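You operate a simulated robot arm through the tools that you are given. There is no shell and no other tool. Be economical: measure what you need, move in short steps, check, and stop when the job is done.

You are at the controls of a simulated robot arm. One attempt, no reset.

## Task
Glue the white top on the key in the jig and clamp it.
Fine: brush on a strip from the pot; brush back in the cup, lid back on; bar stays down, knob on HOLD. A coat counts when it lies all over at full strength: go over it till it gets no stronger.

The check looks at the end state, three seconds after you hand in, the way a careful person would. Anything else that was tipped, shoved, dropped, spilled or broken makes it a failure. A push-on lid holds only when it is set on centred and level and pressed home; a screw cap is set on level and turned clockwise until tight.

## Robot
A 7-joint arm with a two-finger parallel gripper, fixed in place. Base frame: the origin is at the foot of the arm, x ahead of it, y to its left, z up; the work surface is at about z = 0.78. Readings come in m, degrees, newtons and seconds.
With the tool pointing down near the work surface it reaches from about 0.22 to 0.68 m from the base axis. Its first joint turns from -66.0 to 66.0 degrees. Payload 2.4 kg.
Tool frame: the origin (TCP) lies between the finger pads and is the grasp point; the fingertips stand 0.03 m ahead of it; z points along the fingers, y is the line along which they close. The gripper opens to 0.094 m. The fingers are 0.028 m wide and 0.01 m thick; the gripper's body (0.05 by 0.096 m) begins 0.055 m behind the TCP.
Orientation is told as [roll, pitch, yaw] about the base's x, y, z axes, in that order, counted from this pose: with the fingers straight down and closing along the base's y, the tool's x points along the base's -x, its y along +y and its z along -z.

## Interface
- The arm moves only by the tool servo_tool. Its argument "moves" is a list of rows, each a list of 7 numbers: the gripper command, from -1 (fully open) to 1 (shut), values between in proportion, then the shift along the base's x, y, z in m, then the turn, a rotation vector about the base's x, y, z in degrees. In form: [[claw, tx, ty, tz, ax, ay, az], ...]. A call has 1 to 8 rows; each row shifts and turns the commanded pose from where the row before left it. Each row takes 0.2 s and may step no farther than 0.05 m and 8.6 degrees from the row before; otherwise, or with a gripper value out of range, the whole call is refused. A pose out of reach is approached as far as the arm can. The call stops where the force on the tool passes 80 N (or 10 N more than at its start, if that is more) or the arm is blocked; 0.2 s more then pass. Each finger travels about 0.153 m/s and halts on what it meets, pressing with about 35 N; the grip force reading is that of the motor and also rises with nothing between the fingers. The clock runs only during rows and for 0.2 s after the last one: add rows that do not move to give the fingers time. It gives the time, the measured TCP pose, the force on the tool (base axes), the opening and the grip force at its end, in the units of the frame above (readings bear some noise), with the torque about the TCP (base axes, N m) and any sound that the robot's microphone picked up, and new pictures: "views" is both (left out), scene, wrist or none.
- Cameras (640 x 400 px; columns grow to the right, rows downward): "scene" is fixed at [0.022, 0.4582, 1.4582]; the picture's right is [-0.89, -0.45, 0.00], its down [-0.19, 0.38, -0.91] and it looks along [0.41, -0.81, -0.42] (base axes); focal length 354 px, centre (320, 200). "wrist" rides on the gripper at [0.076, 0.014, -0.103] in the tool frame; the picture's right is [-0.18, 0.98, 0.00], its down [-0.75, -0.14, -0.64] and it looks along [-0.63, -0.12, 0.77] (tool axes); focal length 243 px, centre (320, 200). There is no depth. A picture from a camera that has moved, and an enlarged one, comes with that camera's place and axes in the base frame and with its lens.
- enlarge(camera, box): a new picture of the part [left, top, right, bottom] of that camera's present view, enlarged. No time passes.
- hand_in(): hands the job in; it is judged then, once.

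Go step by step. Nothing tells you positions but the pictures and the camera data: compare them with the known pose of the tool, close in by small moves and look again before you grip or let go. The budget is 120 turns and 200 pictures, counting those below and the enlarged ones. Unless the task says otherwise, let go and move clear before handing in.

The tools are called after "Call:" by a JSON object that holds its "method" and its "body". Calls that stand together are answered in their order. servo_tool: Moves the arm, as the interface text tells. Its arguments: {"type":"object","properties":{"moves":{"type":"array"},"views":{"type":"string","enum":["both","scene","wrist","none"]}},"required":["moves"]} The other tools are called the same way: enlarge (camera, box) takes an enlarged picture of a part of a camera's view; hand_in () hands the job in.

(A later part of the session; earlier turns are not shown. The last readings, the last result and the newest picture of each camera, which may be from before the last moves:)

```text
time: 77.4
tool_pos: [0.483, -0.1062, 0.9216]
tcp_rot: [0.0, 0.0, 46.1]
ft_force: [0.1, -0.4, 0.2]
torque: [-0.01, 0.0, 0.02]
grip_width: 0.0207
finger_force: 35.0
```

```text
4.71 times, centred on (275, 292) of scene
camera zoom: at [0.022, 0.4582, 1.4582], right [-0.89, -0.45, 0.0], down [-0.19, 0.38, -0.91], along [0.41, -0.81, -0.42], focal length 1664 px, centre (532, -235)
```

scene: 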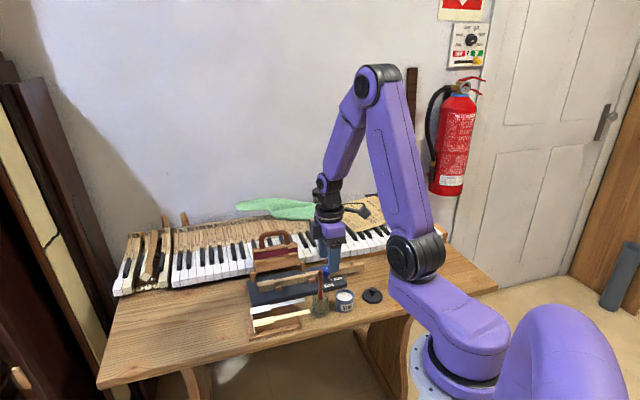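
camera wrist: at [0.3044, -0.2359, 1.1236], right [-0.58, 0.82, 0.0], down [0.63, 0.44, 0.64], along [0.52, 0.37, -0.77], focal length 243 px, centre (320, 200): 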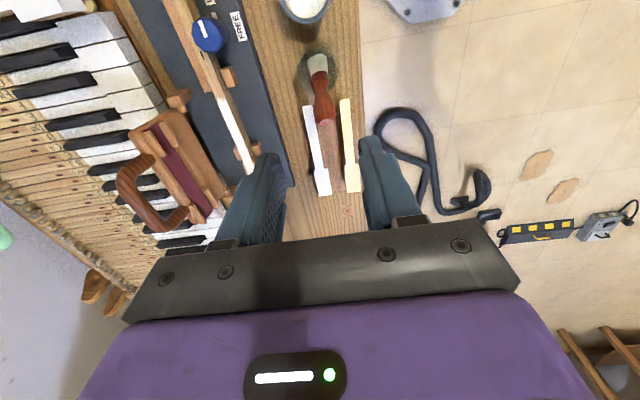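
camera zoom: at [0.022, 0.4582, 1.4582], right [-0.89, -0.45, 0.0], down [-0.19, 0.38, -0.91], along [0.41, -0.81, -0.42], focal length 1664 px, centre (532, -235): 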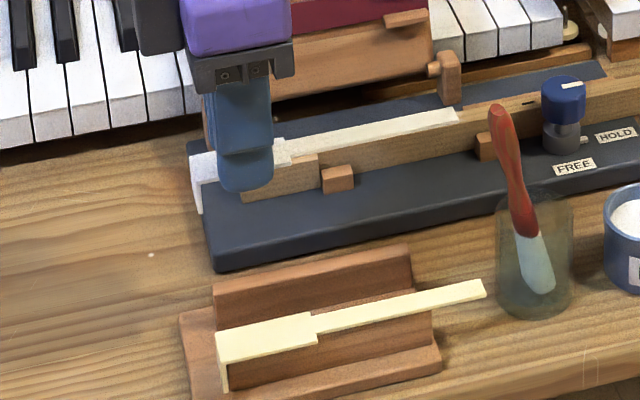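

Top is held level. I carry it over the key, hovering with the lip clear, to compare alignment.

Call:
{"method": "servo_tool", "body": {"moves": [[0.6, 0.015, -0.03, 0, 0, 0, 0], [0.6, 0.015, -0.031, 0, 0, 0, 1.5], [0.6, 0.015, -0.0308, 0, 0, 0, 0], [0.6, 0, 0, -0.025, 0, 0, 0], [0.6, 0, 0, -0.02, 0, 0, 0], [0.6, 0, 0, 0, 0, 0, 0]], "views": "none"}}

Call:
{"method": "enlarge", "body": {"camera": "wrist", "box": [220, 20, 400, 240]}}

Call:
{"method": "enlarge", "body": {"camera": "scene", "box": [250, 240, 320, 300]}}

```text
time: 78.8
tool_pos: [0.5279, -0.1989, 0.8763]
tcp_rot: [0.0, 0.0, 47.5]
ft_force: [-0.2, 0.6, -0.3]
torque: [0.01, -0.03, -0.02]
grip_width: 0.0207
finger_force: 34.9
```

```text
1.82 times, centred on (310, 130) of wrist
camera zoom: at [0.4649, -0.2456, 0.9807], right [-0.6, 0.8, 0.0], down [0.61, 0.46, 0.64], along [0.51, 0.39, -0.77], focal length 441 px, centre (338, 327)
```

zoom: 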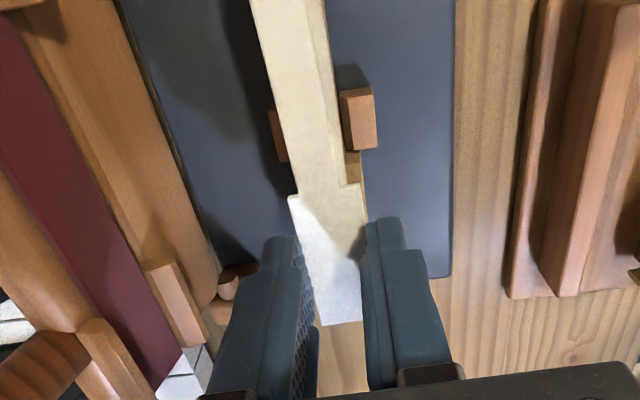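

```text
6.67 times, centred on (285, 270) of scene
camera zoom: at [0.022, 0.4582, 1.4582], right [-0.89, -0.45, 0.0], down [-0.19, 0.38, -0.91], along [0.41, -0.81, -0.42], focal length 2358 px, centre (553, -267)
```

zoom: 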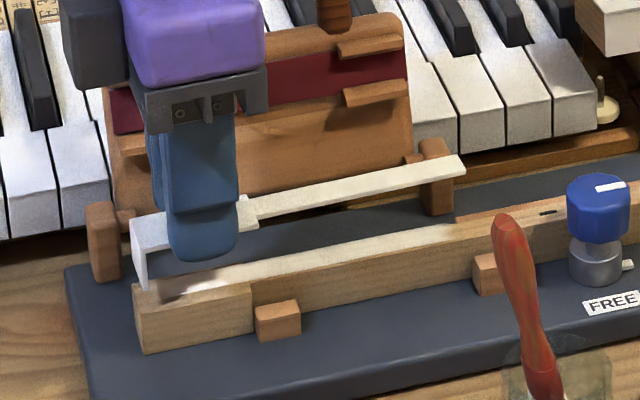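

Call:
{"method": "enlarge", "body": {"camera": "scene", "box": [264, 258, 322, 292]}}

Call:
{"method": "enlarge", "body": {"camera": "wrist", "box": [250, 0, 350, 110]}}

```text
11.03 times, centred on (293, 275) of scene
camera zoom: at [0.022, 0.4582, 1.4582], right [-0.89, -0.45, 0.0], down [-0.19, 0.38, -0.91], along [0.41, -0.81, -0.42], focal length 3902 px, centre (618, -628)
```

zoom: 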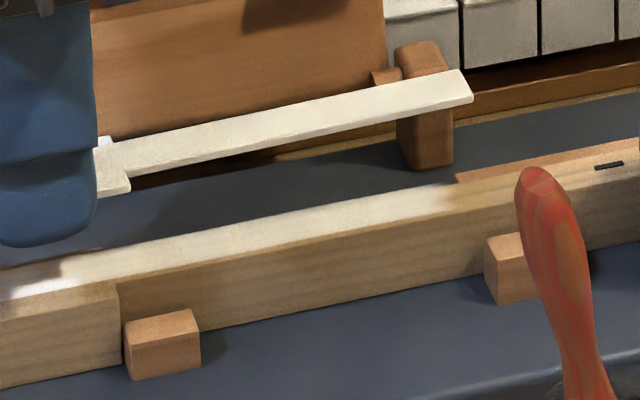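

```text
3.64 times, centred on (300, 55) of wrist
camera zoom: at [0.4649, -0.2456, 0.9807], right [-0.6, 0.8, 0.0], down [0.61, 0.46, 0.64], along [0.51, 0.39, -0.77], focal length 882 px, centre (393, 727)
```

zoom: 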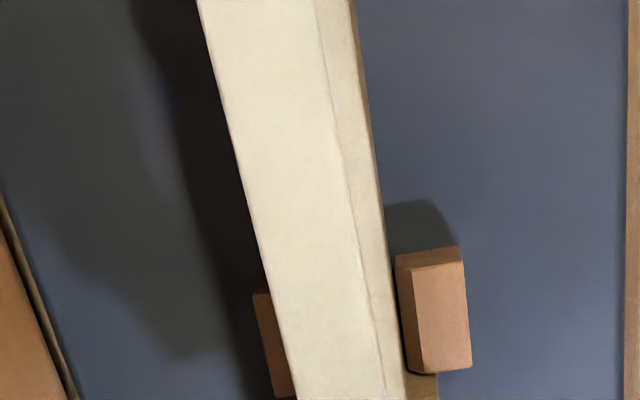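

The top is ~1° over-rotated and ~1 mm toward -w; also it should go ~5 mm forward so the lip clears the key front. Adjust and lower 10 mm.

Call:
{"method": "servo_tool", "body": {"moves": [[0.6, 0.0028, 0.0043, 0, 0, 0, -1.2], [0.6, 0, 0, -0.01, 0, 0, 0], [0.6, 0, 0, 0, 0, 0, 0]], "views": "none"}}

Call:
{"method": "enlarge", "body": {"camera": "scene", "box": [255, 258, 295, 298]}}

Call:
{"method": "enlarge", "body": {"camera": "wrist", "box": [250, 0, 370, 130]}}

```text
time: 79.6
tool_pos: [0.5299, -0.192, 0.866]
tcp_rot: [0.0, 0.1, 46.3]
ft_force: [-0.1, 0.6, 0.0]
torque: [0.0, -0.03, 0.01]
grip_width: 0.0205
finger_force: 34.9
```

```text
10.00 times, centred on (275, 278) of scene
camera zoom: at [0.022, 0.4582, 1.4582], right [-0.89, -0.45, 0.0], down [-0.19, 0.38, -0.91], along [0.41, -0.81, -0.42], focal length 3536 px, centre (770, -580)
```

zoom: 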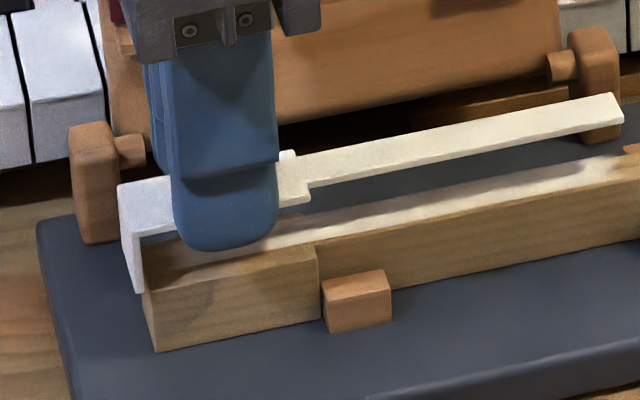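

```text
3.08 times, centred on (310, 65) of wrist
camera zoom: at [0.4666, -0.2385, 0.9706], right [-0.58, 0.81, 0.0], down [0.62, 0.45, 0.64], along [0.52, 0.37, -0.77], focal length 746 px, centre (351, 615)
```

zoom: 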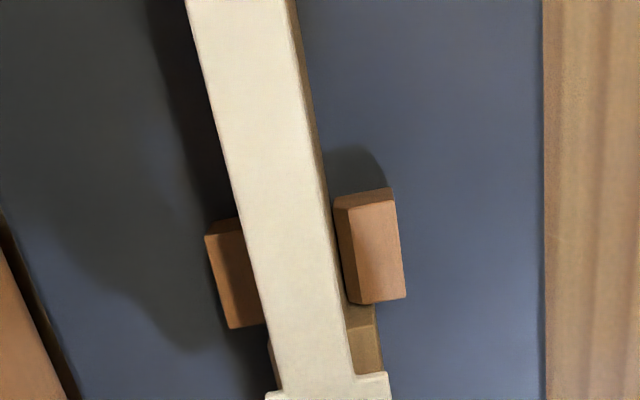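

Call:
{"method": "enlarge", "body": {"camera": "scene", "box": [264, 274, 279, 294]}}

Call:
{"method": "enlarge", "body": {"camera": "wrist", "box": [280, 80, 360, 200]}}

```text
16.00 times, centred on (272, 284) of scene
camera zoom: at [0.022, 0.4582, 1.4582], right [-0.89, -0.45, 0.0], down [-0.19, 0.38, -0.91], along [0.41, -0.81, -0.42], focal length 5658 px, centre (1096, -1144)
```

zoom: 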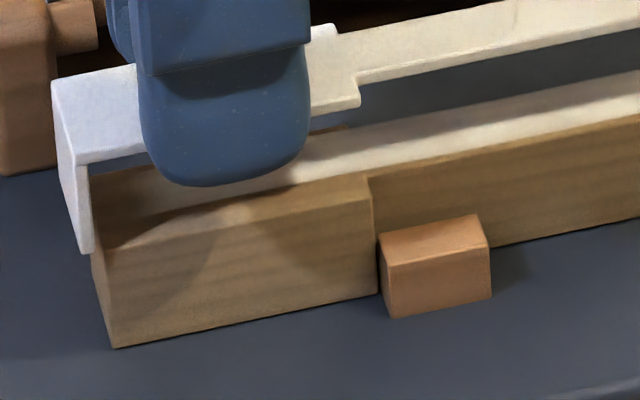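

```text
3.33 times, centred on (320, 140) of wrist
camera zoom: at [0.4666, -0.2385, 0.9706], right [-0.58, 0.81, 0.0], down [0.62, 0.45, 0.64], along [0.52, 0.37, -0.77], focal length 809 px, centre (320, 400)
```

zoom: 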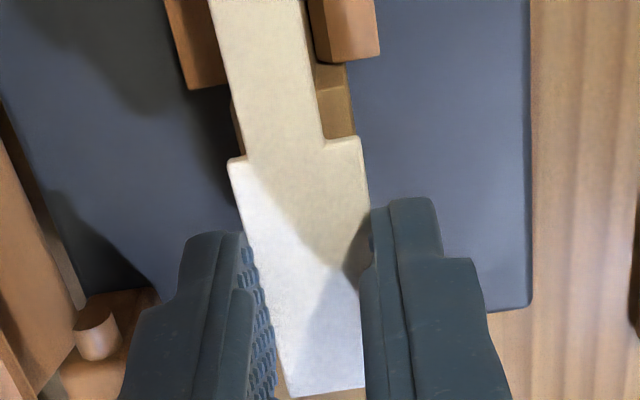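

Lip is just ahead of the key's front face; plate is ~1 mm toward +w. Correct by that, and lower 11 mm.

Call:
{"method": "servo_tool", "body": {"moves": [[0.6, 0.0017, 0.0003, 0, 0, 0, 0], [0.6, 0, 0, -0.006, 0, 0, 0], [0.6, 0, 0, -0.005, 0, 0, 0], [0.6, 0, 0, 0, 0, 0, 0]], "views": "none"}}

Call:
{"method": "enlarge", "body": {"camera": "scene", "box": [262, 272, 282, 294]}}

Call:
{"method": "enlarge", "body": {"camera": "wrist", "box": [270, 50, 360, 180]}}

```text
time: 80.6
tool_pos: [0.531, -0.1934, 0.8565]
tcp_rot: [0.0, 0.0, 46.3]
ft_force: [-0.5, 0.9, 0.3]
torque: [-0.01, 0.0, -0.06]
grip_width: 0.0204
finger_force: 35.2
```

```text
16.00 times, centred on (272, 283) of scene
camera zoom: at [0.022, 0.4582, 1.4582], right [-0.89, -0.45, 0.0], down [-0.19, 0.38, -0.91], along [0.41, -0.81, -0.42], focal length 5658 px, centre (1088, -1128)
```

zoom: 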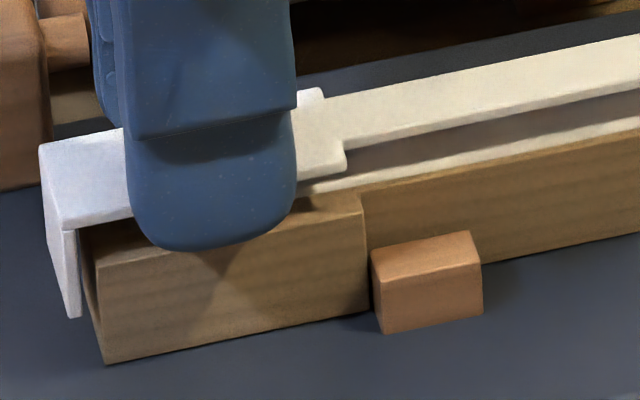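

```text
3.08 times, centred on (315, 115) of wrist
camera zoom: at [0.4687, -0.2386, 0.9593], right [-0.58, 0.81, 0.0], down [0.62, 0.45, 0.64], along [0.52, 0.37, -0.77], focal length 746 px, centre (335, 462)
```

zoom: 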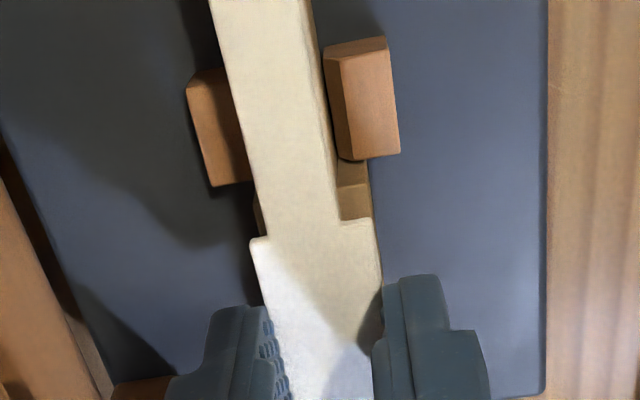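

Lateral alignment is now within ~0.2 mm; the lip is ~3 mm ahead. Move back 2 mm and lower 6 mm.

Call:
{"method": "servo_tool", "body": {"moves": [[0.6, -0.0014, -0.0014, 0, 0, 0, 0], [0.6, 0, 0, -0.003, 0, 0, 0], [0.6, 0, 0, -0.003, 0, 0, 0], [0.6, 0, 0, 0, 0, 0, 0]], "views": "none"}}

Call:
{"method": "enlarge", "body": {"camera": "scene", "box": [262, 272, 282, 294]}}

Call:
{"method": "enlarge", "body": {"camera": "wrist", "box": [270, 50, 360, 180]}}

```text
time: 81.6
tool_pos: [0.53, -0.1955, 0.8494]
tcp_rot: [0.0, 0.0, 46.3]
ft_force: [0.2, 0.7, 0.8]
torque: [-0.01, -0.02, 0.02]
grip_width: 0.0205
finger_force: 34.7
```

```text
16.00 times, centred on (272, 283) of scene
camera zoom: at [0.022, 0.4582, 1.4582], right [-0.89, -0.45, 0.0], down [-0.19, 0.38, -0.91], along [0.41, -0.81, -0.42], focal length 5658 px, centre (1088, -1128)
```

zoom: 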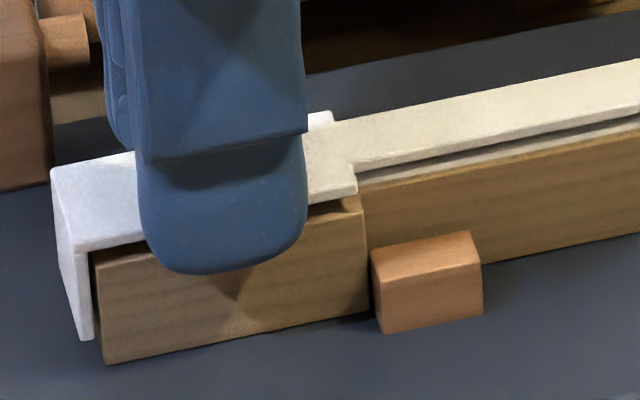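

```text
3.08 times, centred on (315, 115) of wrist
camera zoom: at [0.4678, -0.2401, 0.9535], right [-0.58, 0.81, 0.0], down [0.62, 0.45, 0.64], along [0.52, 0.37, -0.77], focal length 746 px, centre (335, 462)
```

zoom: 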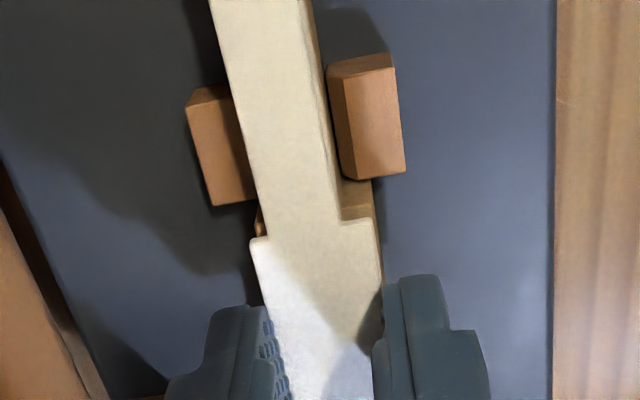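

Very close: ~2 mm gap left, lip ~1.3 mm ahead. Nudge back 0.8 mm and lower to contact.

Call:
{"method": "servo_tool", "body": {"moves": [[0.6, -0.0005, -0.0006, -0.001, 0, 0, 0], [0.6, 0, 0, -0.001, 0, 0, 0], [0.6, 0, 0, 0, 0, 0, 0]], "views": "none"}}

Call:
{"method": "servo_tool", "body": {"moves": [[0.6, 0, 0, -0.001, 0, 0, 0], [0.6, 0, 0, 0, 0, 0, 0]], "views": "none"}}

Call:
{"method": "enlarge", "body": {"camera": "scene", "box": [262, 272, 282, 294]}}

```text
time: 82.4
tool_pos: [0.5307, -0.1955, 0.8484]
tcp_rot: [-0.2, 0.0, 46.3]
ft_force: [-1.2, 1.7, 21.0]
torque: [0.05, 0.12, -0.11]
grip_width: 0.0204
finger_force: 35.2
```

```text
time: 83.0
tool_pos: [0.5314, -0.1947, 0.8489]
tcp_rot: [-0.3, -0.1, 46.3]
ft_force: [-4.0, 3.1, 41.1]
torque: [0.04, 0.35, -0.21]
grip_width: 0.0205
finger_force: 35.3
```

```text
16.00 times, centred on (272, 283) of scene
camera zoom: at [0.0212, 0.4586, 1.4581], right [-0.89, -0.45, 0.0], down [-0.19, 0.38, -0.91], along [0.41, -0.81, -0.42], focal length 5658 px, centre (1088, -1128)
```

zoom: 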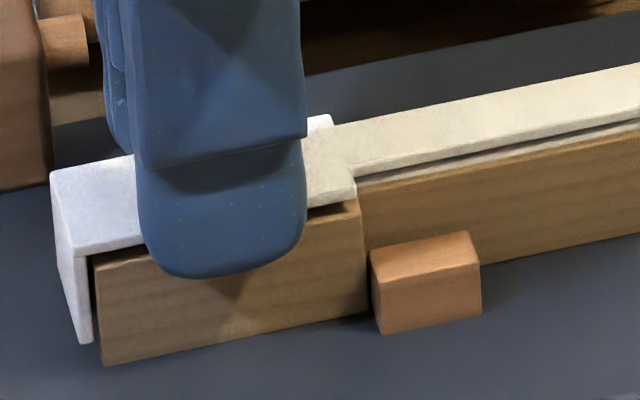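

41 N contact with a ~1.5 mm gap: the fingertips rest on the key's edges. I unload, then open so the plate settles on the glue.

Call:
{"method": "servo_tool", "body": {"moves": [[0.6, 0, 0, 0.0022, 0, 0, 0], [0.6, 0, 0, 0, 0, 0, 0], [0.4, 0, 0, 0, 0, 0, 0], [0.35, 0, 0, 0, 0, 0, 0]], "views": "none"}}

Call:
{"method": "enlarge", "body": {"camera": "scene", "box": [262, 272, 282, 294]}}

Call:
{"method": "enlarge", "body": {"camera": "wrist", "box": [270, 50, 360, 180]}}

```text
time: 84.0
tool_pos: [0.5296, -0.1956, 0.8491]
tcp_rot: [0.1, 0.1, 46.3]
ft_force: [-0.1, -0.7, 0.2]
torque: [0.01, 0.01, 0.04]
grip_width: 0.0306
finger_force: 0.0
```

```text
16.00 times, centred on (272, 283) of scene
camera zoom: at [0.022, 0.4582, 1.4582], right [-0.89, -0.45, 0.0], down [-0.19, 0.38, -0.91], along [0.41, -0.81, -0.42], focal length 5658 px, centre (1088, -1128)
```

zoom: 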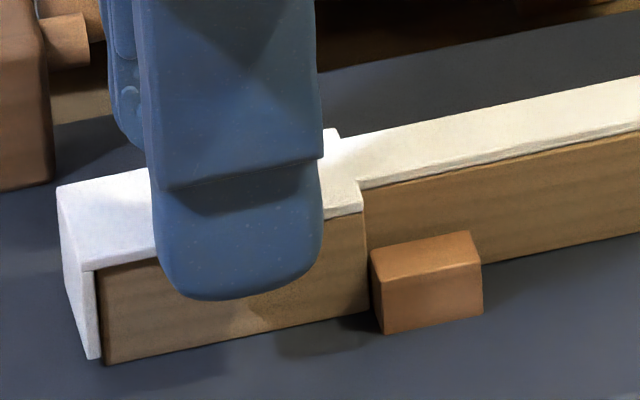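

```text
3.08 times, centred on (315, 115) of wrist
camera zoom: at [0.4663, -0.2403, 0.9524], right [-0.58, 0.81, 0.0], down [0.62, 0.45, 0.64], along [0.52, 0.38, -0.77], focal length 746 px, centre (335, 462)
```

zoom: 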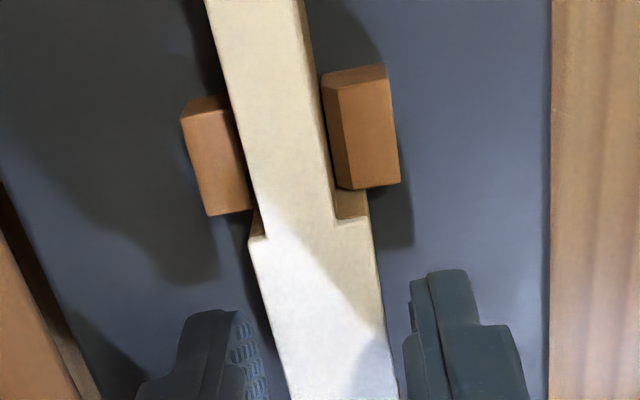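

The top sits flush, lip against the front, notch lined up. Lift straight off.

Call:
{"method": "servo_tool", "body": {"moves": [[0.35, 0, 0, 0.01, 0, 0, 0], [0.3, 0, 0, 0.03, 0, 0, 0], [0.3, 0, 0, 0.045, 0, 0, 0], [0.3, 0, 0, 0.045, 0, 0, 0], [0.3, 0, 0, 0, 0, 0, 0]], "views": "both"}}

Call:
{"method": "enlarge", "body": {"camera": "scene", "box": [250, 225, 350, 300]}}

Call:
{"method": "enlarge", "body": {"camera": "wrist", "box": [180, 0, 400, 230]}}

```text
time: 85.2
tool_pos: [0.5306, -0.1928, 0.9803]
tcp_rot: [0.0, 0.0, 46.3]
ft_force: [0.6, 0.3, -0.2]
torque: [0.04, -0.03, -0.01]
grip_width: 0.033
finger_force: 0.0
camera wrist: at [0.4679, -0.2386, 1.0837], right [-0.58, 0.81, 0.0], down [0.62, 0.45, 0.64], along [0.52, 0.37, -0.77], focal length 243 px, centre (320, 200)
```

scene: 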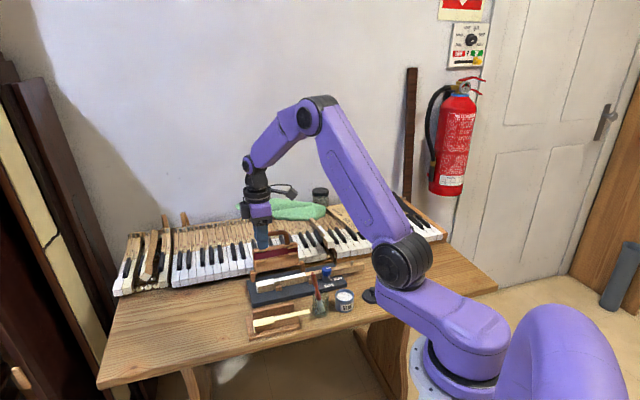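
wrist: 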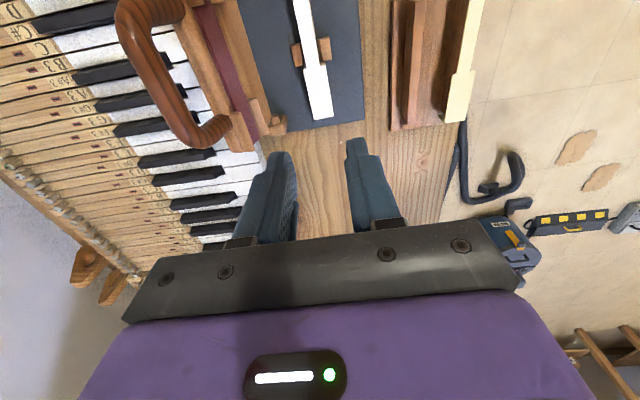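

```text
5.33 times, centred on (300, 262) of scene
camera zoom: at [0.022, 0.4582, 1.4582], right [-0.89, -0.45, 0.0], down [-0.19, 0.38, -0.91], along [0.41, -0.81, -0.42], focal length 1886 px, centre (427, -133)
```

zoom: 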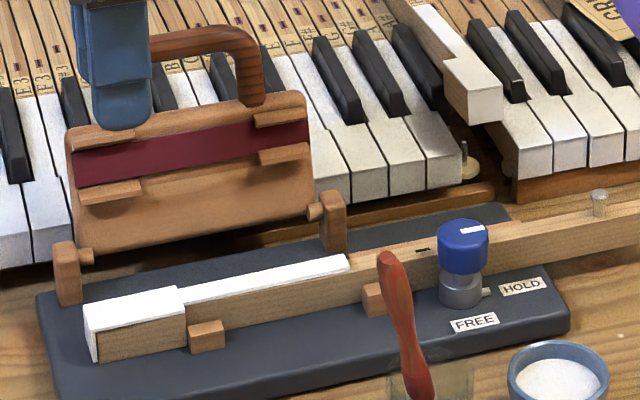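

```text
1.74 times, centred on (290, 115) of wrist
camera zoom: at [0.4679, -0.2386, 1.0837], right [-0.58, 0.81, 0.0], down [0.62, 0.45, 0.64], along [0.52, 0.37, -0.77], focal length 422 px, centre (372, 348)
```

zoom: 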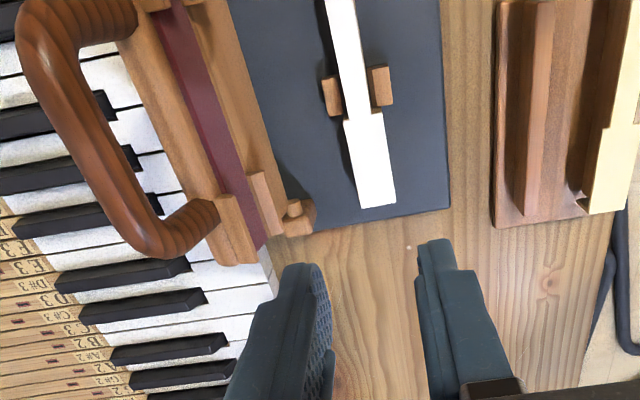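

The top is on well. Next the clamp bar: I need its handle's geometry, so I zoom in on it from both cameras.

Call:
{"method": "enlarge", "body": {"camera": "wrist", "box": [180, 0, 300, 150]}}

Call:
{"method": "enlarge", "body": {"camera": "wrist", "box": [100, 0, 240, 160]}}

```text
2.67 times, centred on (240, 75) of wrist
camera zoom: at [0.4679, -0.2386, 1.0837], right [-0.58, 0.81, 0.0], down [0.62, 0.45, 0.64], along [0.52, 0.37, -0.77], focal length 647 px, centre (533, 533)
```

zoom: 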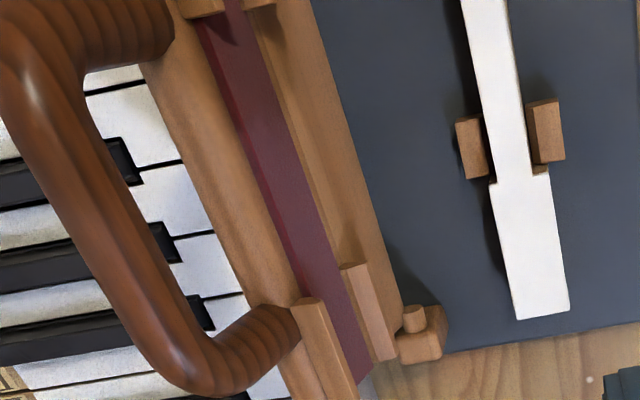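

```text
2.50 times, centred on (170, 80) of wrist
camera zoom: at [0.4679, -0.2386, 1.0837], right [-0.58, 0.81, 0.0], down [0.62, 0.45, 0.64], along [0.52, 0.37, -0.77], focal length 606 px, centre (695, 500)
```

zoom: 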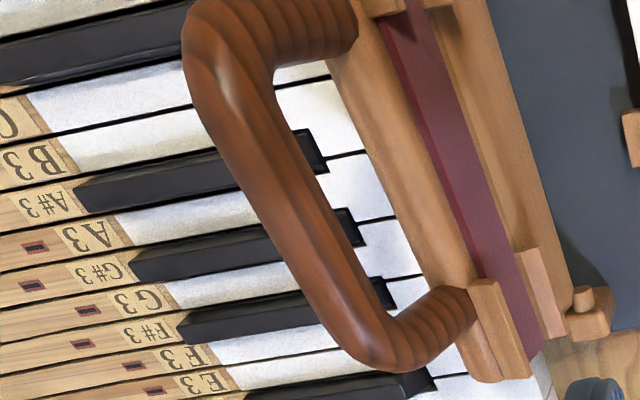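

Handle rod: ~13 mm thick, centre ≈ [0.555, -0.290, 0.930], hinge ~0.11 m below it. I move above the rod.

Call:
{"method": "servo_tool", "body": {"moves": [[0.1, 0.005, -0.02, 0.015, 0, 0, 0], [0.1, 0.008, -0.038, 0, 0, 0, 0], [0.1, 0.0115, -0.039, 0, 0, 0, 0], [0.1, 0, 0, 0, 0, 0, 0]], "views": "none"}}

Call:
{"method": "enlarge", "body": {"camera": "wrist", "box": [200, 20, 440, 240]}}

Call:
{"method": "enlarge", "body": {"camera": "scene", "box": [240, 200, 320, 290]}}

```text
time: 86.2
tool_pos: [0.5562, -0.2898, 0.9963]
tcp_rot: [-0.1, 0.0, 46.3]
ft_force: [-0.6, 0.2, -0.5]
torque: [-0.02, 0.0, 0.01]
grip_width: 0.0424
finger_force: 0.1
```

```text
1.82 times, centred on (320, 130) of wrist
camera zoom: at [0.4929, -0.3351, 1.0987], right [-0.58, 0.81, 0.0], down [0.62, 0.45, 0.64], along [0.52, 0.37, -0.77], focal length 441 px, centre (320, 327)
```

zoom: 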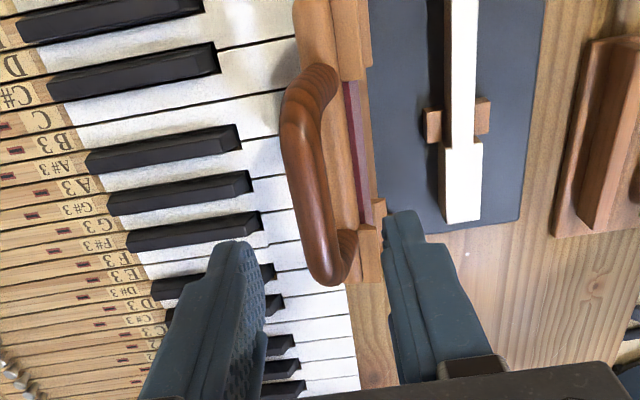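

```text
4.44 times, centred on (280, 245) of scene
camera zoom: at [0.022, 0.4582, 1.4582], right [-0.89, -0.45, 0.0], down [-0.19, 0.38, -0.91], along [0.41, -0.81, -0.42], focal length 1572 px, centre (498, 0)
```

zoom: 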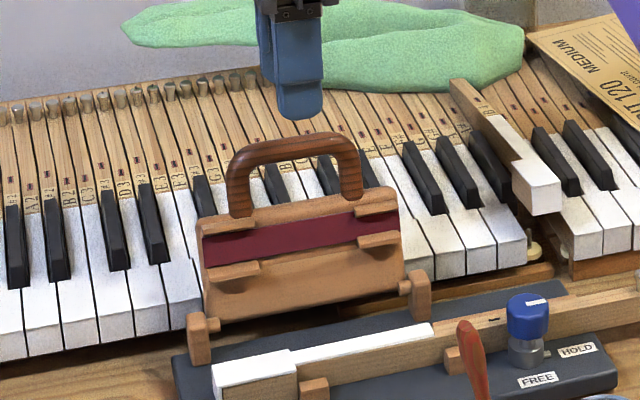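

Well placed above the rod; small 2 mm shift and lower around it.

Call:
{"method": "servo_tool", "body": {"moves": [[0.1, 0.0014, -0.0014, -0.02, 0, 0, 0], [0.1, 0, 0, -0.02, 0, 0, 0], [0.1, 0, 0, -0.008, 0, 0, 0], [0.1, 0, 0, 0, 0, 0, 0]], "views": "none"}}

Call:
{"method": "enlarge", "body": {"camera": "wrist", "box": [220, 60, 420, 240]}}

Call:
{"method": "enlarge", "body": {"camera": "scene", "box": [250, 210, 310, 270]}}

```text
time: 87.2
tool_pos: [0.5568, -0.2931, 0.9468]
tcp_rot: [0.0, -0.1, 46.3]
ft_force: [0.0, -0.5, -0.6]
torque: [-0.01, -0.02, 0.0]
grip_width: 0.0424
finger_force: 0.0
```

```text
2.22 times, centred on (320, 150) of wrist
camera zoom: at [0.4945, -0.3377, 1.0494], right [-0.58, 0.81, 0.0], down [0.62, 0.45, 0.64], along [0.52, 0.37, -0.77], focal length 539 px, centre (320, 311)
```

zoom: 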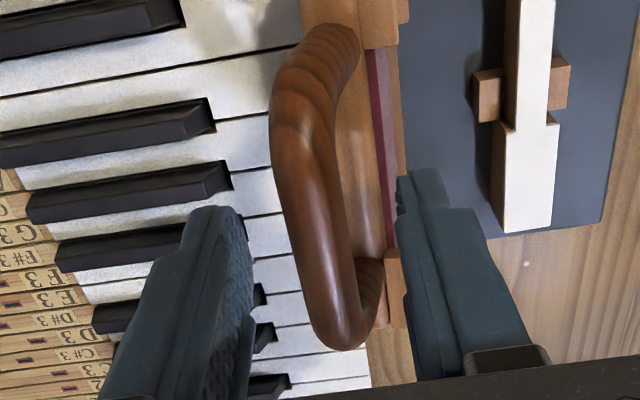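

```text
6.67 times, centred on (280, 240) of scene
camera zoom: at [0.022, 0.4582, 1.4582], right [-0.89, -0.45, 0.0], down [-0.19, 0.38, -0.91], along [0.41, -0.81, -0.42], focal length 2358 px, centre (587, -67)
```

zoom: 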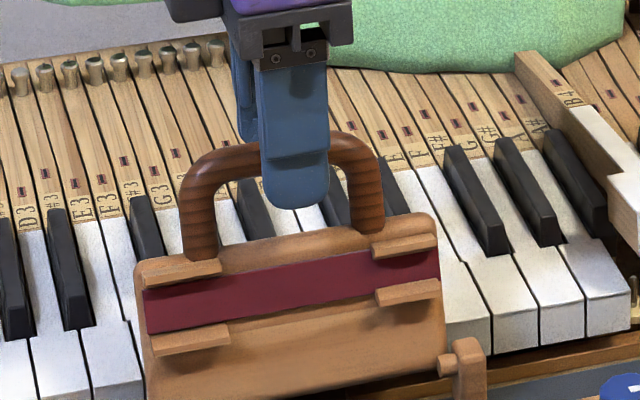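

Rod is between the fingers. Grip it and start the arc over the top (first few steps).

Call:
{"method": "servo_tool", "body": {"moves": [[0.5, 0, 0, 0, 0, 0, 0], [0.8, 0, 0, 0, 0, 0, 0], [0.8, 0, 0, 0, 0, 0, 0], [0.8, -0.0056, 0.0054, 0.0018, 0, 0, 0], [0.8, -0.0057, 0.0055, 0.0018, 0, 0, 0], [0.8, 0, 0, 0, 0, 0, 0]], "views": "none"}}

Call:
{"method": "enlarge", "body": {"camera": "scene", "box": [250, 210, 320, 290]}}

```text
time: 88.6
tool_pos: [0.5465, -0.2809, 0.9497]
tcp_rot: [-0.1, -0.1, 46.3]
ft_force: [4.4, 1.4, 5.6]
torque: [0.44, -0.69, -0.8]
grip_width: 0.0158
finger_force: 34.5
```

```text
5.00 times, centred on (285, 250) of scene
camera zoom: at [0.022, 0.4583, 1.4582], right [-0.89, -0.45, 0.0], down [-0.19, 0.38, -0.91], along [0.41, -0.81, -0.42], focal length 1768 px, centre (495, -50)
```

zoom: 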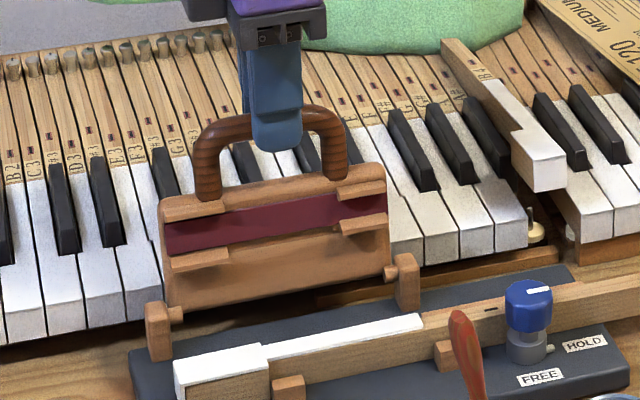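

The flap follows. Continue the arc.

Call:
{"method": "servo_tool", "body": {"moves": [[0.8, -0.0062, 0.006, 0.0009, 0, 0, 0], [0.8, -0.0062, 0.0059, 0.0005, 0, 0, 0], [0.8, -0.0062, 0.006, -0.0005, 0, 0, 0], [0.8, -0.0062, 0.0059, -0.0009, 0, 0, 0], [0.8, -0.0121, 0.0117, -0.004, 0, 0, 0], [0.8, 0, 0, 0, 0, 0, 0]], "views": "none"}}

Call:
{"method": "enlarge", "body": {"camera": "scene", "box": [250, 220, 340, 310]}}

```text
time: 90.0
tool_pos: [0.509, -0.2453, 0.945]
tcp_rot: [0.1, 0.0, 46.4]
ft_force: [8.4, 5.3, -0.3]
torque: [0.33, -0.44, -0.51]
grip_width: 0.0155
finger_force: 35.4
```

```text
4.44 times, centred on (295, 265) of scene
camera zoom: at [0.0223, 0.4584, 1.4581], right [-0.89, -0.45, 0.0], down [-0.19, 0.38, -0.91], along [0.41, -0.81, -0.42], focal length 1572 px, centre (431, -89)
```

zoom: 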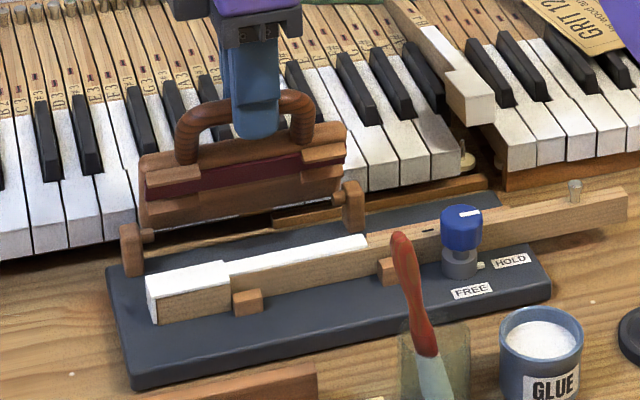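

Past vertical with moderate forces. Continue down.

Call:
{"method": "servo_tool", "body": {"moves": [[0.8, -0.0057, 0.0055, -0.003, 0, 0, 0], [0.8, -0.0057, 0.0055, -0.0036, 0, 0, 0], [0.8, -0.0053, 0.0052, -0.0043, 0, 0, 0], [0.8, -0.0053, 0.0051, -0.0047, 0, 0, 0], [0.8, -0.0047, 0.0046, -0.0054, 0, 0, 0], [0.8, -0.0047, 0.0045, -0.0058, 0, 0, 0], [0.8, 0, 0, 0, 0, 0, 0]], "views": "none"}}

Call:
{"method": "enlarge", "body": {"camera": "scene", "box": [250, 230, 340, 320]}}

Call:
{"method": "enlarge", "body": {"camera": "wrist", "box": [200, 20, 440, 240]}}

```text
time: 91.6
tool_pos: [0.4765, -0.2171, 0.919]
tcp_rot: [0.0, 0.0, 46.4]
ft_force: [6.0, 8.3, 2.9]
torque: [0.16, -0.31, -0.19]
grip_width: 0.0157
finger_force: 34.8
```

```text
4.44 times, centred on (295, 275) of scene
camera zoom: at [0.0221, 0.4585, 1.4581], right [-0.89, -0.45, 0.0], down [-0.19, 0.38, -0.91], along [0.41, -0.81, -0.42], focal length 1572 px, centre (431, -133)
```

zoom: 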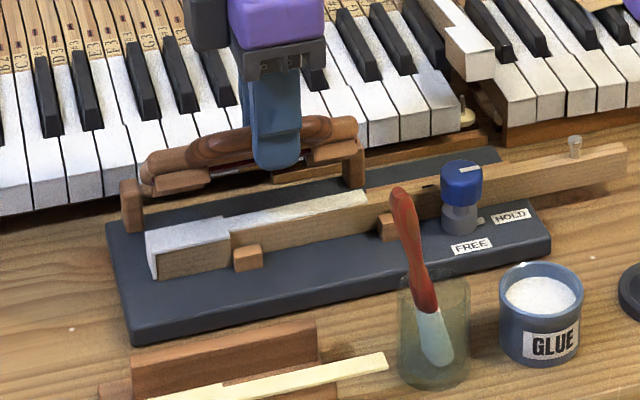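

```text
1.82 times, centred on (320, 130) of wrist
camera zoom: at [0.4137, -0.2607, 1.0217], right [-0.58, 0.81, 0.0], down [0.62, 0.45, 0.64], along [0.52, 0.38, -0.77], focal length 441 px, centre (320, 327)
```

zoom: 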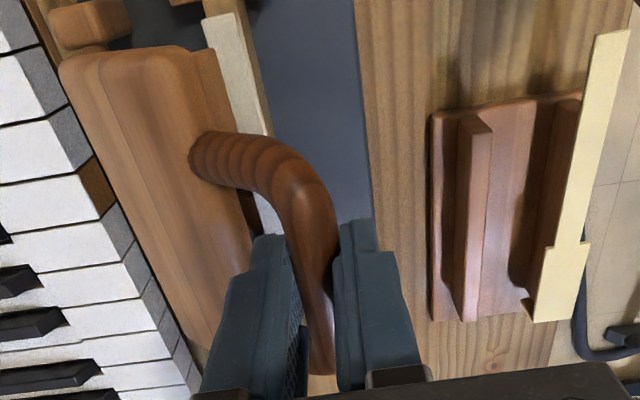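

Continue lowering.

Call:
{"method": "servo_tool", "body": {"moves": [[0.8, -0.0041, 0.0039, -0.0064, 0, 0, 0], [0.8, -0.004, 0.0039, -0.0067, 0, 0, 0], [0.8, -0.0033, 0.0032, -0.0073, 0, 0, 0], [0.8, -0.0032, 0.0031, -0.0075, 0, 0, 0], [0.8, -0.0024, 0.0023, -0.0079, 0, 0, 0], [0.8, -0.0023, 0.0023, -0.008, 0, 0, 0], [0.8, 0, 0, 0, 0, 0, 0]], "views": "none"}}

Call:
{"method": "enlarge", "body": {"camera": "scene", "box": [250, 230, 340, 320]}}

Call:
{"method": "enlarge", "body": {"camera": "wrist", "box": [200, 20, 440, 240]}}

```text
time: 93.2
tool_pos: [0.4566, -0.1963, 0.8735]
tcp_rot: [0.1, 0.0, 46.4]
ft_force: [1.5, 10.2, 1.4]
torque: [0.04, -0.03, -0.11]
grip_width: 0.0154
finger_force: 34.4
```

```text
4.44 times, centred on (295, 275) of scene
camera zoom: at [0.022, 0.4585, 1.4581], right [-0.89, -0.45, 0.0], down [-0.19, 0.38, -0.91], along [0.41, -0.81, -0.42], focal length 1572 px, centre (431, -133)
```

zoom: 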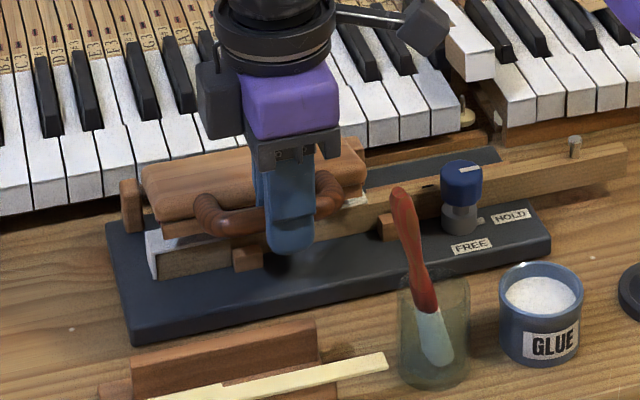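

```text
1.82 times, centred on (320, 130) of wrist
camera zoom: at [0.3943, -0.2423, 0.9783], right [-0.58, 0.81, 0.0], down [0.62, 0.45, 0.64], along [0.52, 0.38, -0.77], focal length 441 px, centre (320, 327)
```

zoom: 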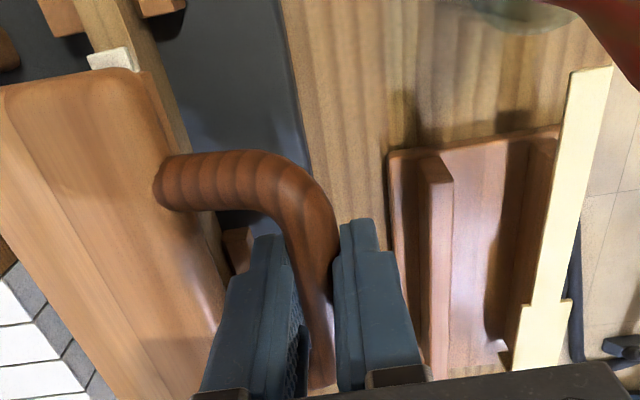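

Almost down. Small steps now, watching the force.

Call:
{"method": "servo_tool", "body": {"moves": [[0.8, -0.0015, 0.0014, -0.0083, 0, 0, 0], [0.8, -0.0014, 0.0014, -0.0085, 0, 0, 0], [0.8, 0, 0, 0, 0, 0, 0]], "views": "none"}}

Call:
{"method": "enlarge", "body": {"camera": "scene", "box": [250, 230, 340, 320]}}

```text
time: 94.0
tool_pos: [0.454, -0.1944, 0.8583]
tcp_rot: [0.1, 0.1, 46.3]
ft_force: [-3.2, 8.9, 0.2]
torque: [0.1, 0.03, -0.02]
grip_width: 0.0154
finger_force: 35.5
```

```text
4.44 times, centred on (295, 275) of scene
camera zoom: at [0.0219, 0.4585, 1.4581], right [-0.89, -0.45, 0.0], down [-0.19, 0.38, -0.91], along [0.41, -0.81, -0.42], focal length 1572 px, centre (431, -133)
```

zoom: 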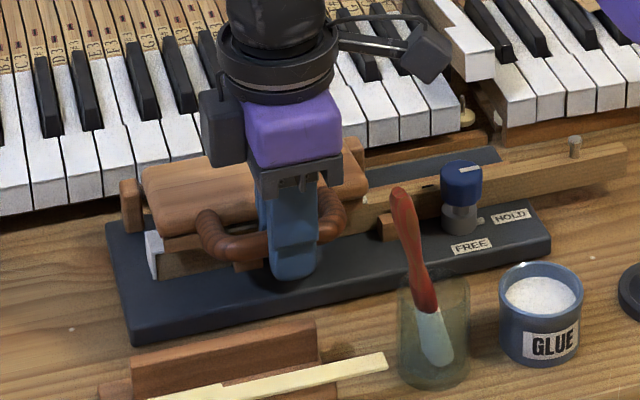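

Call:
{"method": "servo_tool", "body": {"moves": [[0.8, -0.0004, 0.0004, -0.005, 0, 0, 0], [0.8, -0.0003, 0.0003, -0.004, 0, 0, 0], [0.8, 0, 0, 0, 0, 0, 0]], "views": "none"}}

Call:
{"method": "enlarge", "body": {"camera": "scene", "box": [255, 250, 315, 305]}}

```text
time: 94.8
tool_pos: [0.452, -0.1933, 0.8482]
tcp_rot: [0.2, 0.1, 46.3]
ft_force: [-9.2, 12.4, 0.7]
torque: [0.17, 0.1, -0.02]
grip_width: 0.0156
finger_force: 34.4
```

```text
7.27 times, centred on (285, 278) of scene
camera zoom: at [0.0217, 0.4586, 1.4581], right [-0.89, -0.45, 0.0], down [-0.19, 0.38, -0.91], along [0.41, -0.81, -0.42], focal length 2572 px, centre (574, -364)
```

zoom: 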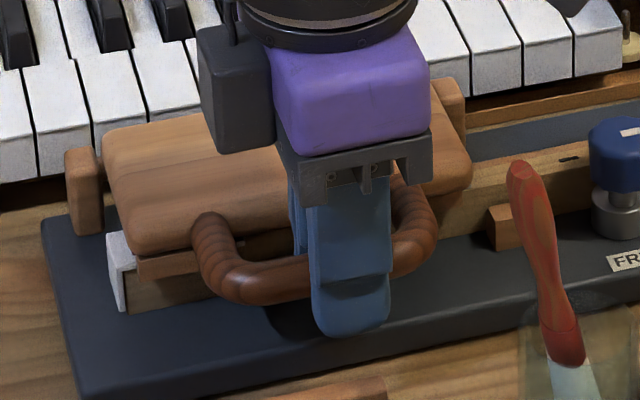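

Call:
{"method": "servo_tool", "body": {"moves": [[0.8, 0.0015, -0.0015, -0.003, 0, 0, 0], [0.8, 0.0007, -0.0007, -0.003, 0, 0, 0], [0.8, 0, 0, 0, 0, 0, 0]], "views": "none"}}

Call:
{"method": "enlarge", "body": {"camera": "scene", "box": [255, 250, 315, 305]}}

```text
time: 95.6
tool_pos: [0.4525, -0.192, 0.8432]
tcp_rot: [0.7, 0.3, 46.4]
ft_force: [-18.7, 28.4, 11.8]
torque: [0.56, -0.05, -0.23]
grip_width: 0.0154
finger_force: 34.8
```

```text
7.27 times, centred on (285, 278) of scene
camera zoom: at [0.0213, 0.459, 1.4579], right [-0.89, -0.45, 0.0], down [-0.19, 0.38, -0.91], along [0.41, -0.81, -0.42], focal length 2572 px, centre (574, -364)
```

zoom: 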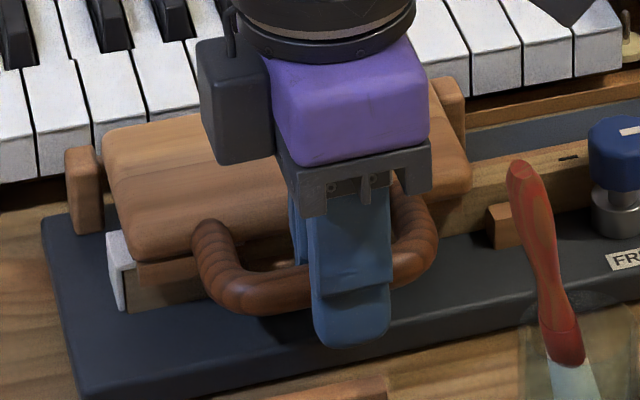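

Force suggests the bar has reached its stop. I open the fingers slightly and look at how it sits.

Call:
{"method": "servo_tool", "body": {"moves": [[0.4, 0, 0, 0, 0, 0, 0], [0.4, 0, 0, 0, 0, 0, 0]], "views": "none"}}

Call:
{"method": "enlarge", "body": {"camera": "scene", "box": [255, 250, 315, 305]}}

Call:
{"method": "enlarge", "body": {"camera": "wrist", "box": [200, 20, 440, 240]}}

```text
time: 96.2
tool_pos: [0.4573, -0.1984, 0.8436]
tcp_rot: [-0.1, 0.0, 46.2]
ft_force: [-0.5, 1.2, -0.7]
torque: [0.01, 0.05, 0.06]
grip_width: 0.0292
finger_force: 0.6
```

```text
7.27 times, centred on (285, 278) of scene
camera zoom: at [0.022, 0.4582, 1.4582], right [-0.89, -0.45, 0.0], down [-0.19, 0.38, -0.91], along [0.41, -0.81, -0.42], focal length 2572 px, centre (574, -364)
```

zoom: 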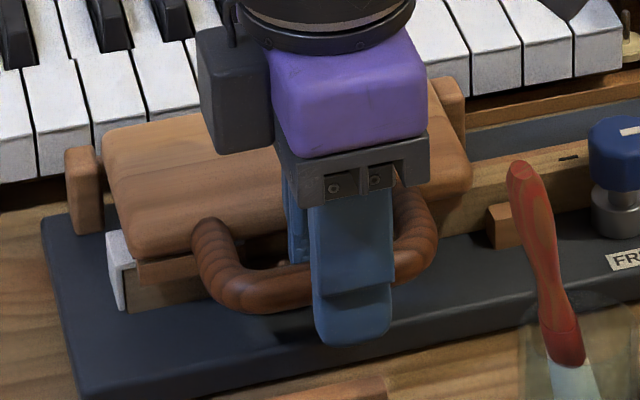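

```text
1.82 times, centred on (320, 130) of wrist
camera zoom: at [0.3938, -0.2428, 0.9474], right [-0.58, 0.81, 0.0], down [0.62, 0.45, 0.64], along [0.52, 0.37, -0.77], focal length 441 px, centre (320, 327)
```

zoom: 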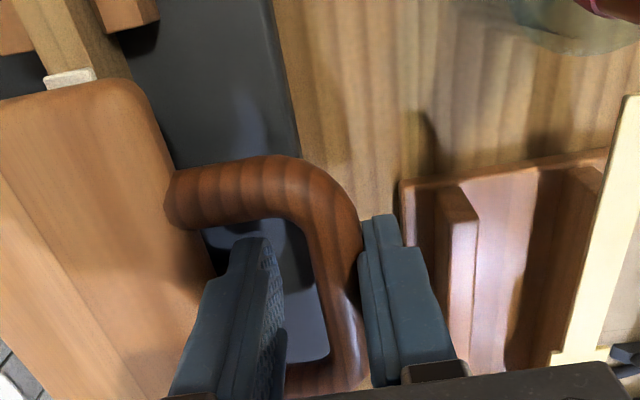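

The bar stays down. Centre the fingers about the rod, then lift out.

Call:
{"method": "servo_tool", "body": {"moves": [[0.35, -0.0035, 0.0034, 0, 0, 0, 0], [0.35, 0, 0, 0.015, 0, 0, 0], [0.35, 0, 0, 0.025, 0, 0, 0], [0.35, 0, 0, 0.04, 0, 0, 0], [0.35, 0, 0, 0.04, 0, 0, 0], [0.35, 0, 0, 0, 0, 0, 0]], "views": "none"}}

Call:
{"method": "enlarge", "body": {"camera": "scene", "box": [250, 235, 350, 310]}}

Call:
{"method": "enlarge", "body": {"camera": "wrist", "box": [140, 0, 440, 240]}}

```text
time: 97.6
tool_pos: [0.4523, -0.1946, 0.962]
tcp_rot: [0.0, 0.0, 46.3]
ft_force: [0.4, 0.2, 0.3]
torque: [-0.01, 0.02, 0.0]
grip_width: 0.0306
finger_force: 0.0
```

```text
5.33 times, centred on (300, 272) of scene
camera zoom: at [0.022, 0.4582, 1.4582], right [-0.89, -0.45, 0.0], down [-0.19, 0.38, -0.91], along [0.41, -0.81, -0.42], focal length 1886 px, centre (427, -187)
```

zoom: 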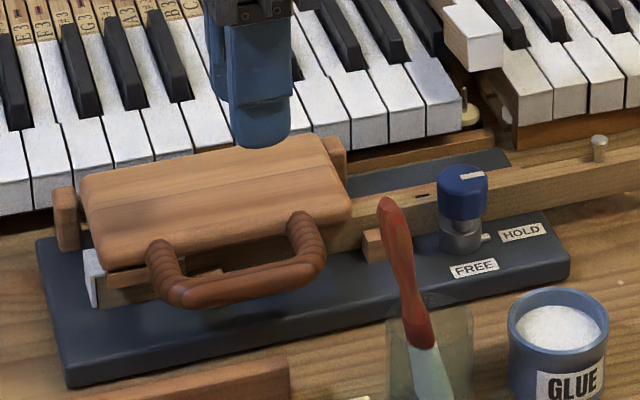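

```text
1.67 times, centred on (290, 120) of wrist
camera zoom: at [0.3893, -0.2396, 1.0652], right [-0.58, 0.81, 0.0], down [0.62, 0.45, 0.64], along [0.52, 0.37, -0.77], focal length 404 px, centre (370, 333)
```

zoom: 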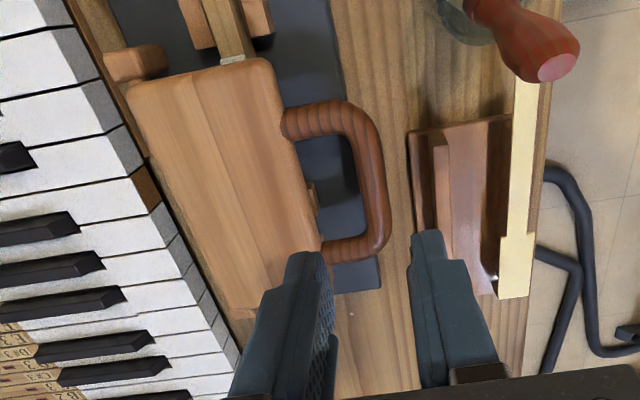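

Let me check the bar's seating at the front end and the knob mark.

Call:
{"method": "enlarge", "body": {"camera": "scene", "box": [254, 260, 294, 300]}}

Call:
{"method": "enlarge", "body": {"camera": "scene", "box": [305, 255, 345, 295]}}

```text
10.00 times, centred on (274, 280) of scene
camera zoom: at [0.022, 0.4582, 1.4582], right [-0.89, -0.45, 0.0], down [-0.19, 0.38, -0.91], along [0.41, -0.81, -0.42], focal length 3536 px, centre (780, -600)
```

zoom: 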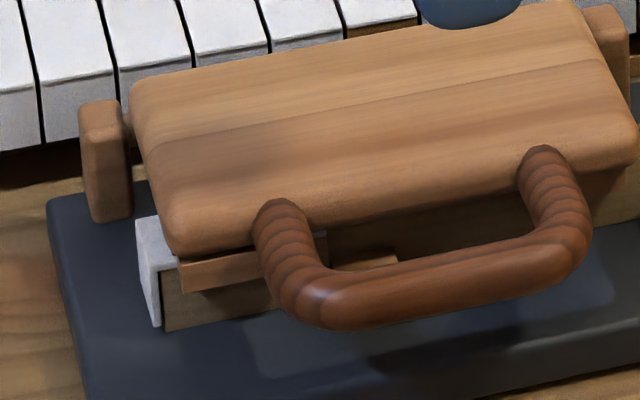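

```text
10.00 times, centred on (325, 275) of scene
camera zoom: at [0.022, 0.4582, 1.4582], right [-0.89, -0.45, 0.0], down [-0.19, 0.38, -0.91], along [0.41, -0.81, -0.42], focal length 3536 px, centre (270, -550)
```

zoom: 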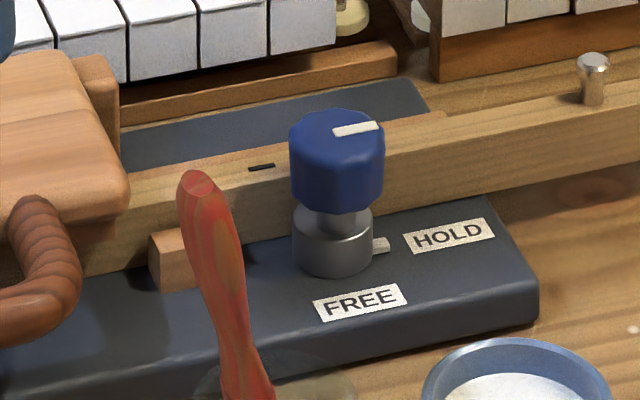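

The knob's stripe may already point toward HOLD; I need a clear look from above. Moving over the knob at height.

Call:
{"method": "servo_tool", "body": {"moves": [[0, -0.02, -0.035, 0.02, 0, 0, 0], [0, -0.02, -0.035, 0.01, 0, 0, 0], [0, -0.02, -0.035, 0, 0, 0, 0], [0, 0, 0, 0, 0, 0, 0]], "views": "none"}}

Call:
{"method": "enlarge", "body": {"camera": "wrist", "box": [220, 0, 420, 200]}}

Call:
{"method": "enlarge", "body": {"camera": "scene", "box": [318, 262, 342, 286]}}

```text
time: 98.6
tool_pos: [0.3919, -0.2983, 0.9923]
tcp_rot: [0.0, 0.0, 46.3]
ft_force: [-0.3, 0.5, 0.2]
torque: [0.0, 0.01, 0.04]
grip_width: 0.0469
finger_force: 0.0
```

```text
2.00 times, centred on (320, 100) of wrist
camera zoom: at [0.3291, -0.3438, 1.0954], right [-0.58, 0.81, 0.0], down [0.62, 0.45, 0.64], along [0.52, 0.37, -0.77], focal length 485 px, centre (320, 400)
```

zoom: 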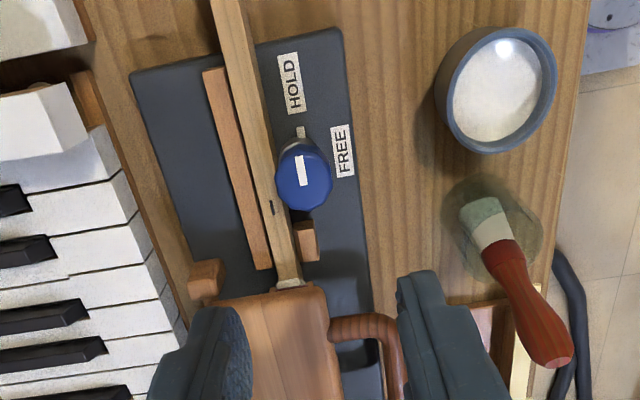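

```text
16.00 times, centred on (330, 274) of scene
camera zoom: at [0.022, 0.4582, 1.4582], right [-0.89, -0.45, 0.0], down [-0.19, 0.38, -0.91], along [0.41, -0.81, -0.42], focal length 5658 px, centre (160, -984)
```

zoom: 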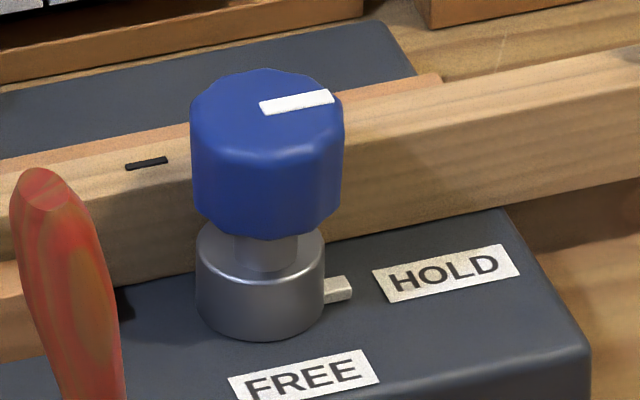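

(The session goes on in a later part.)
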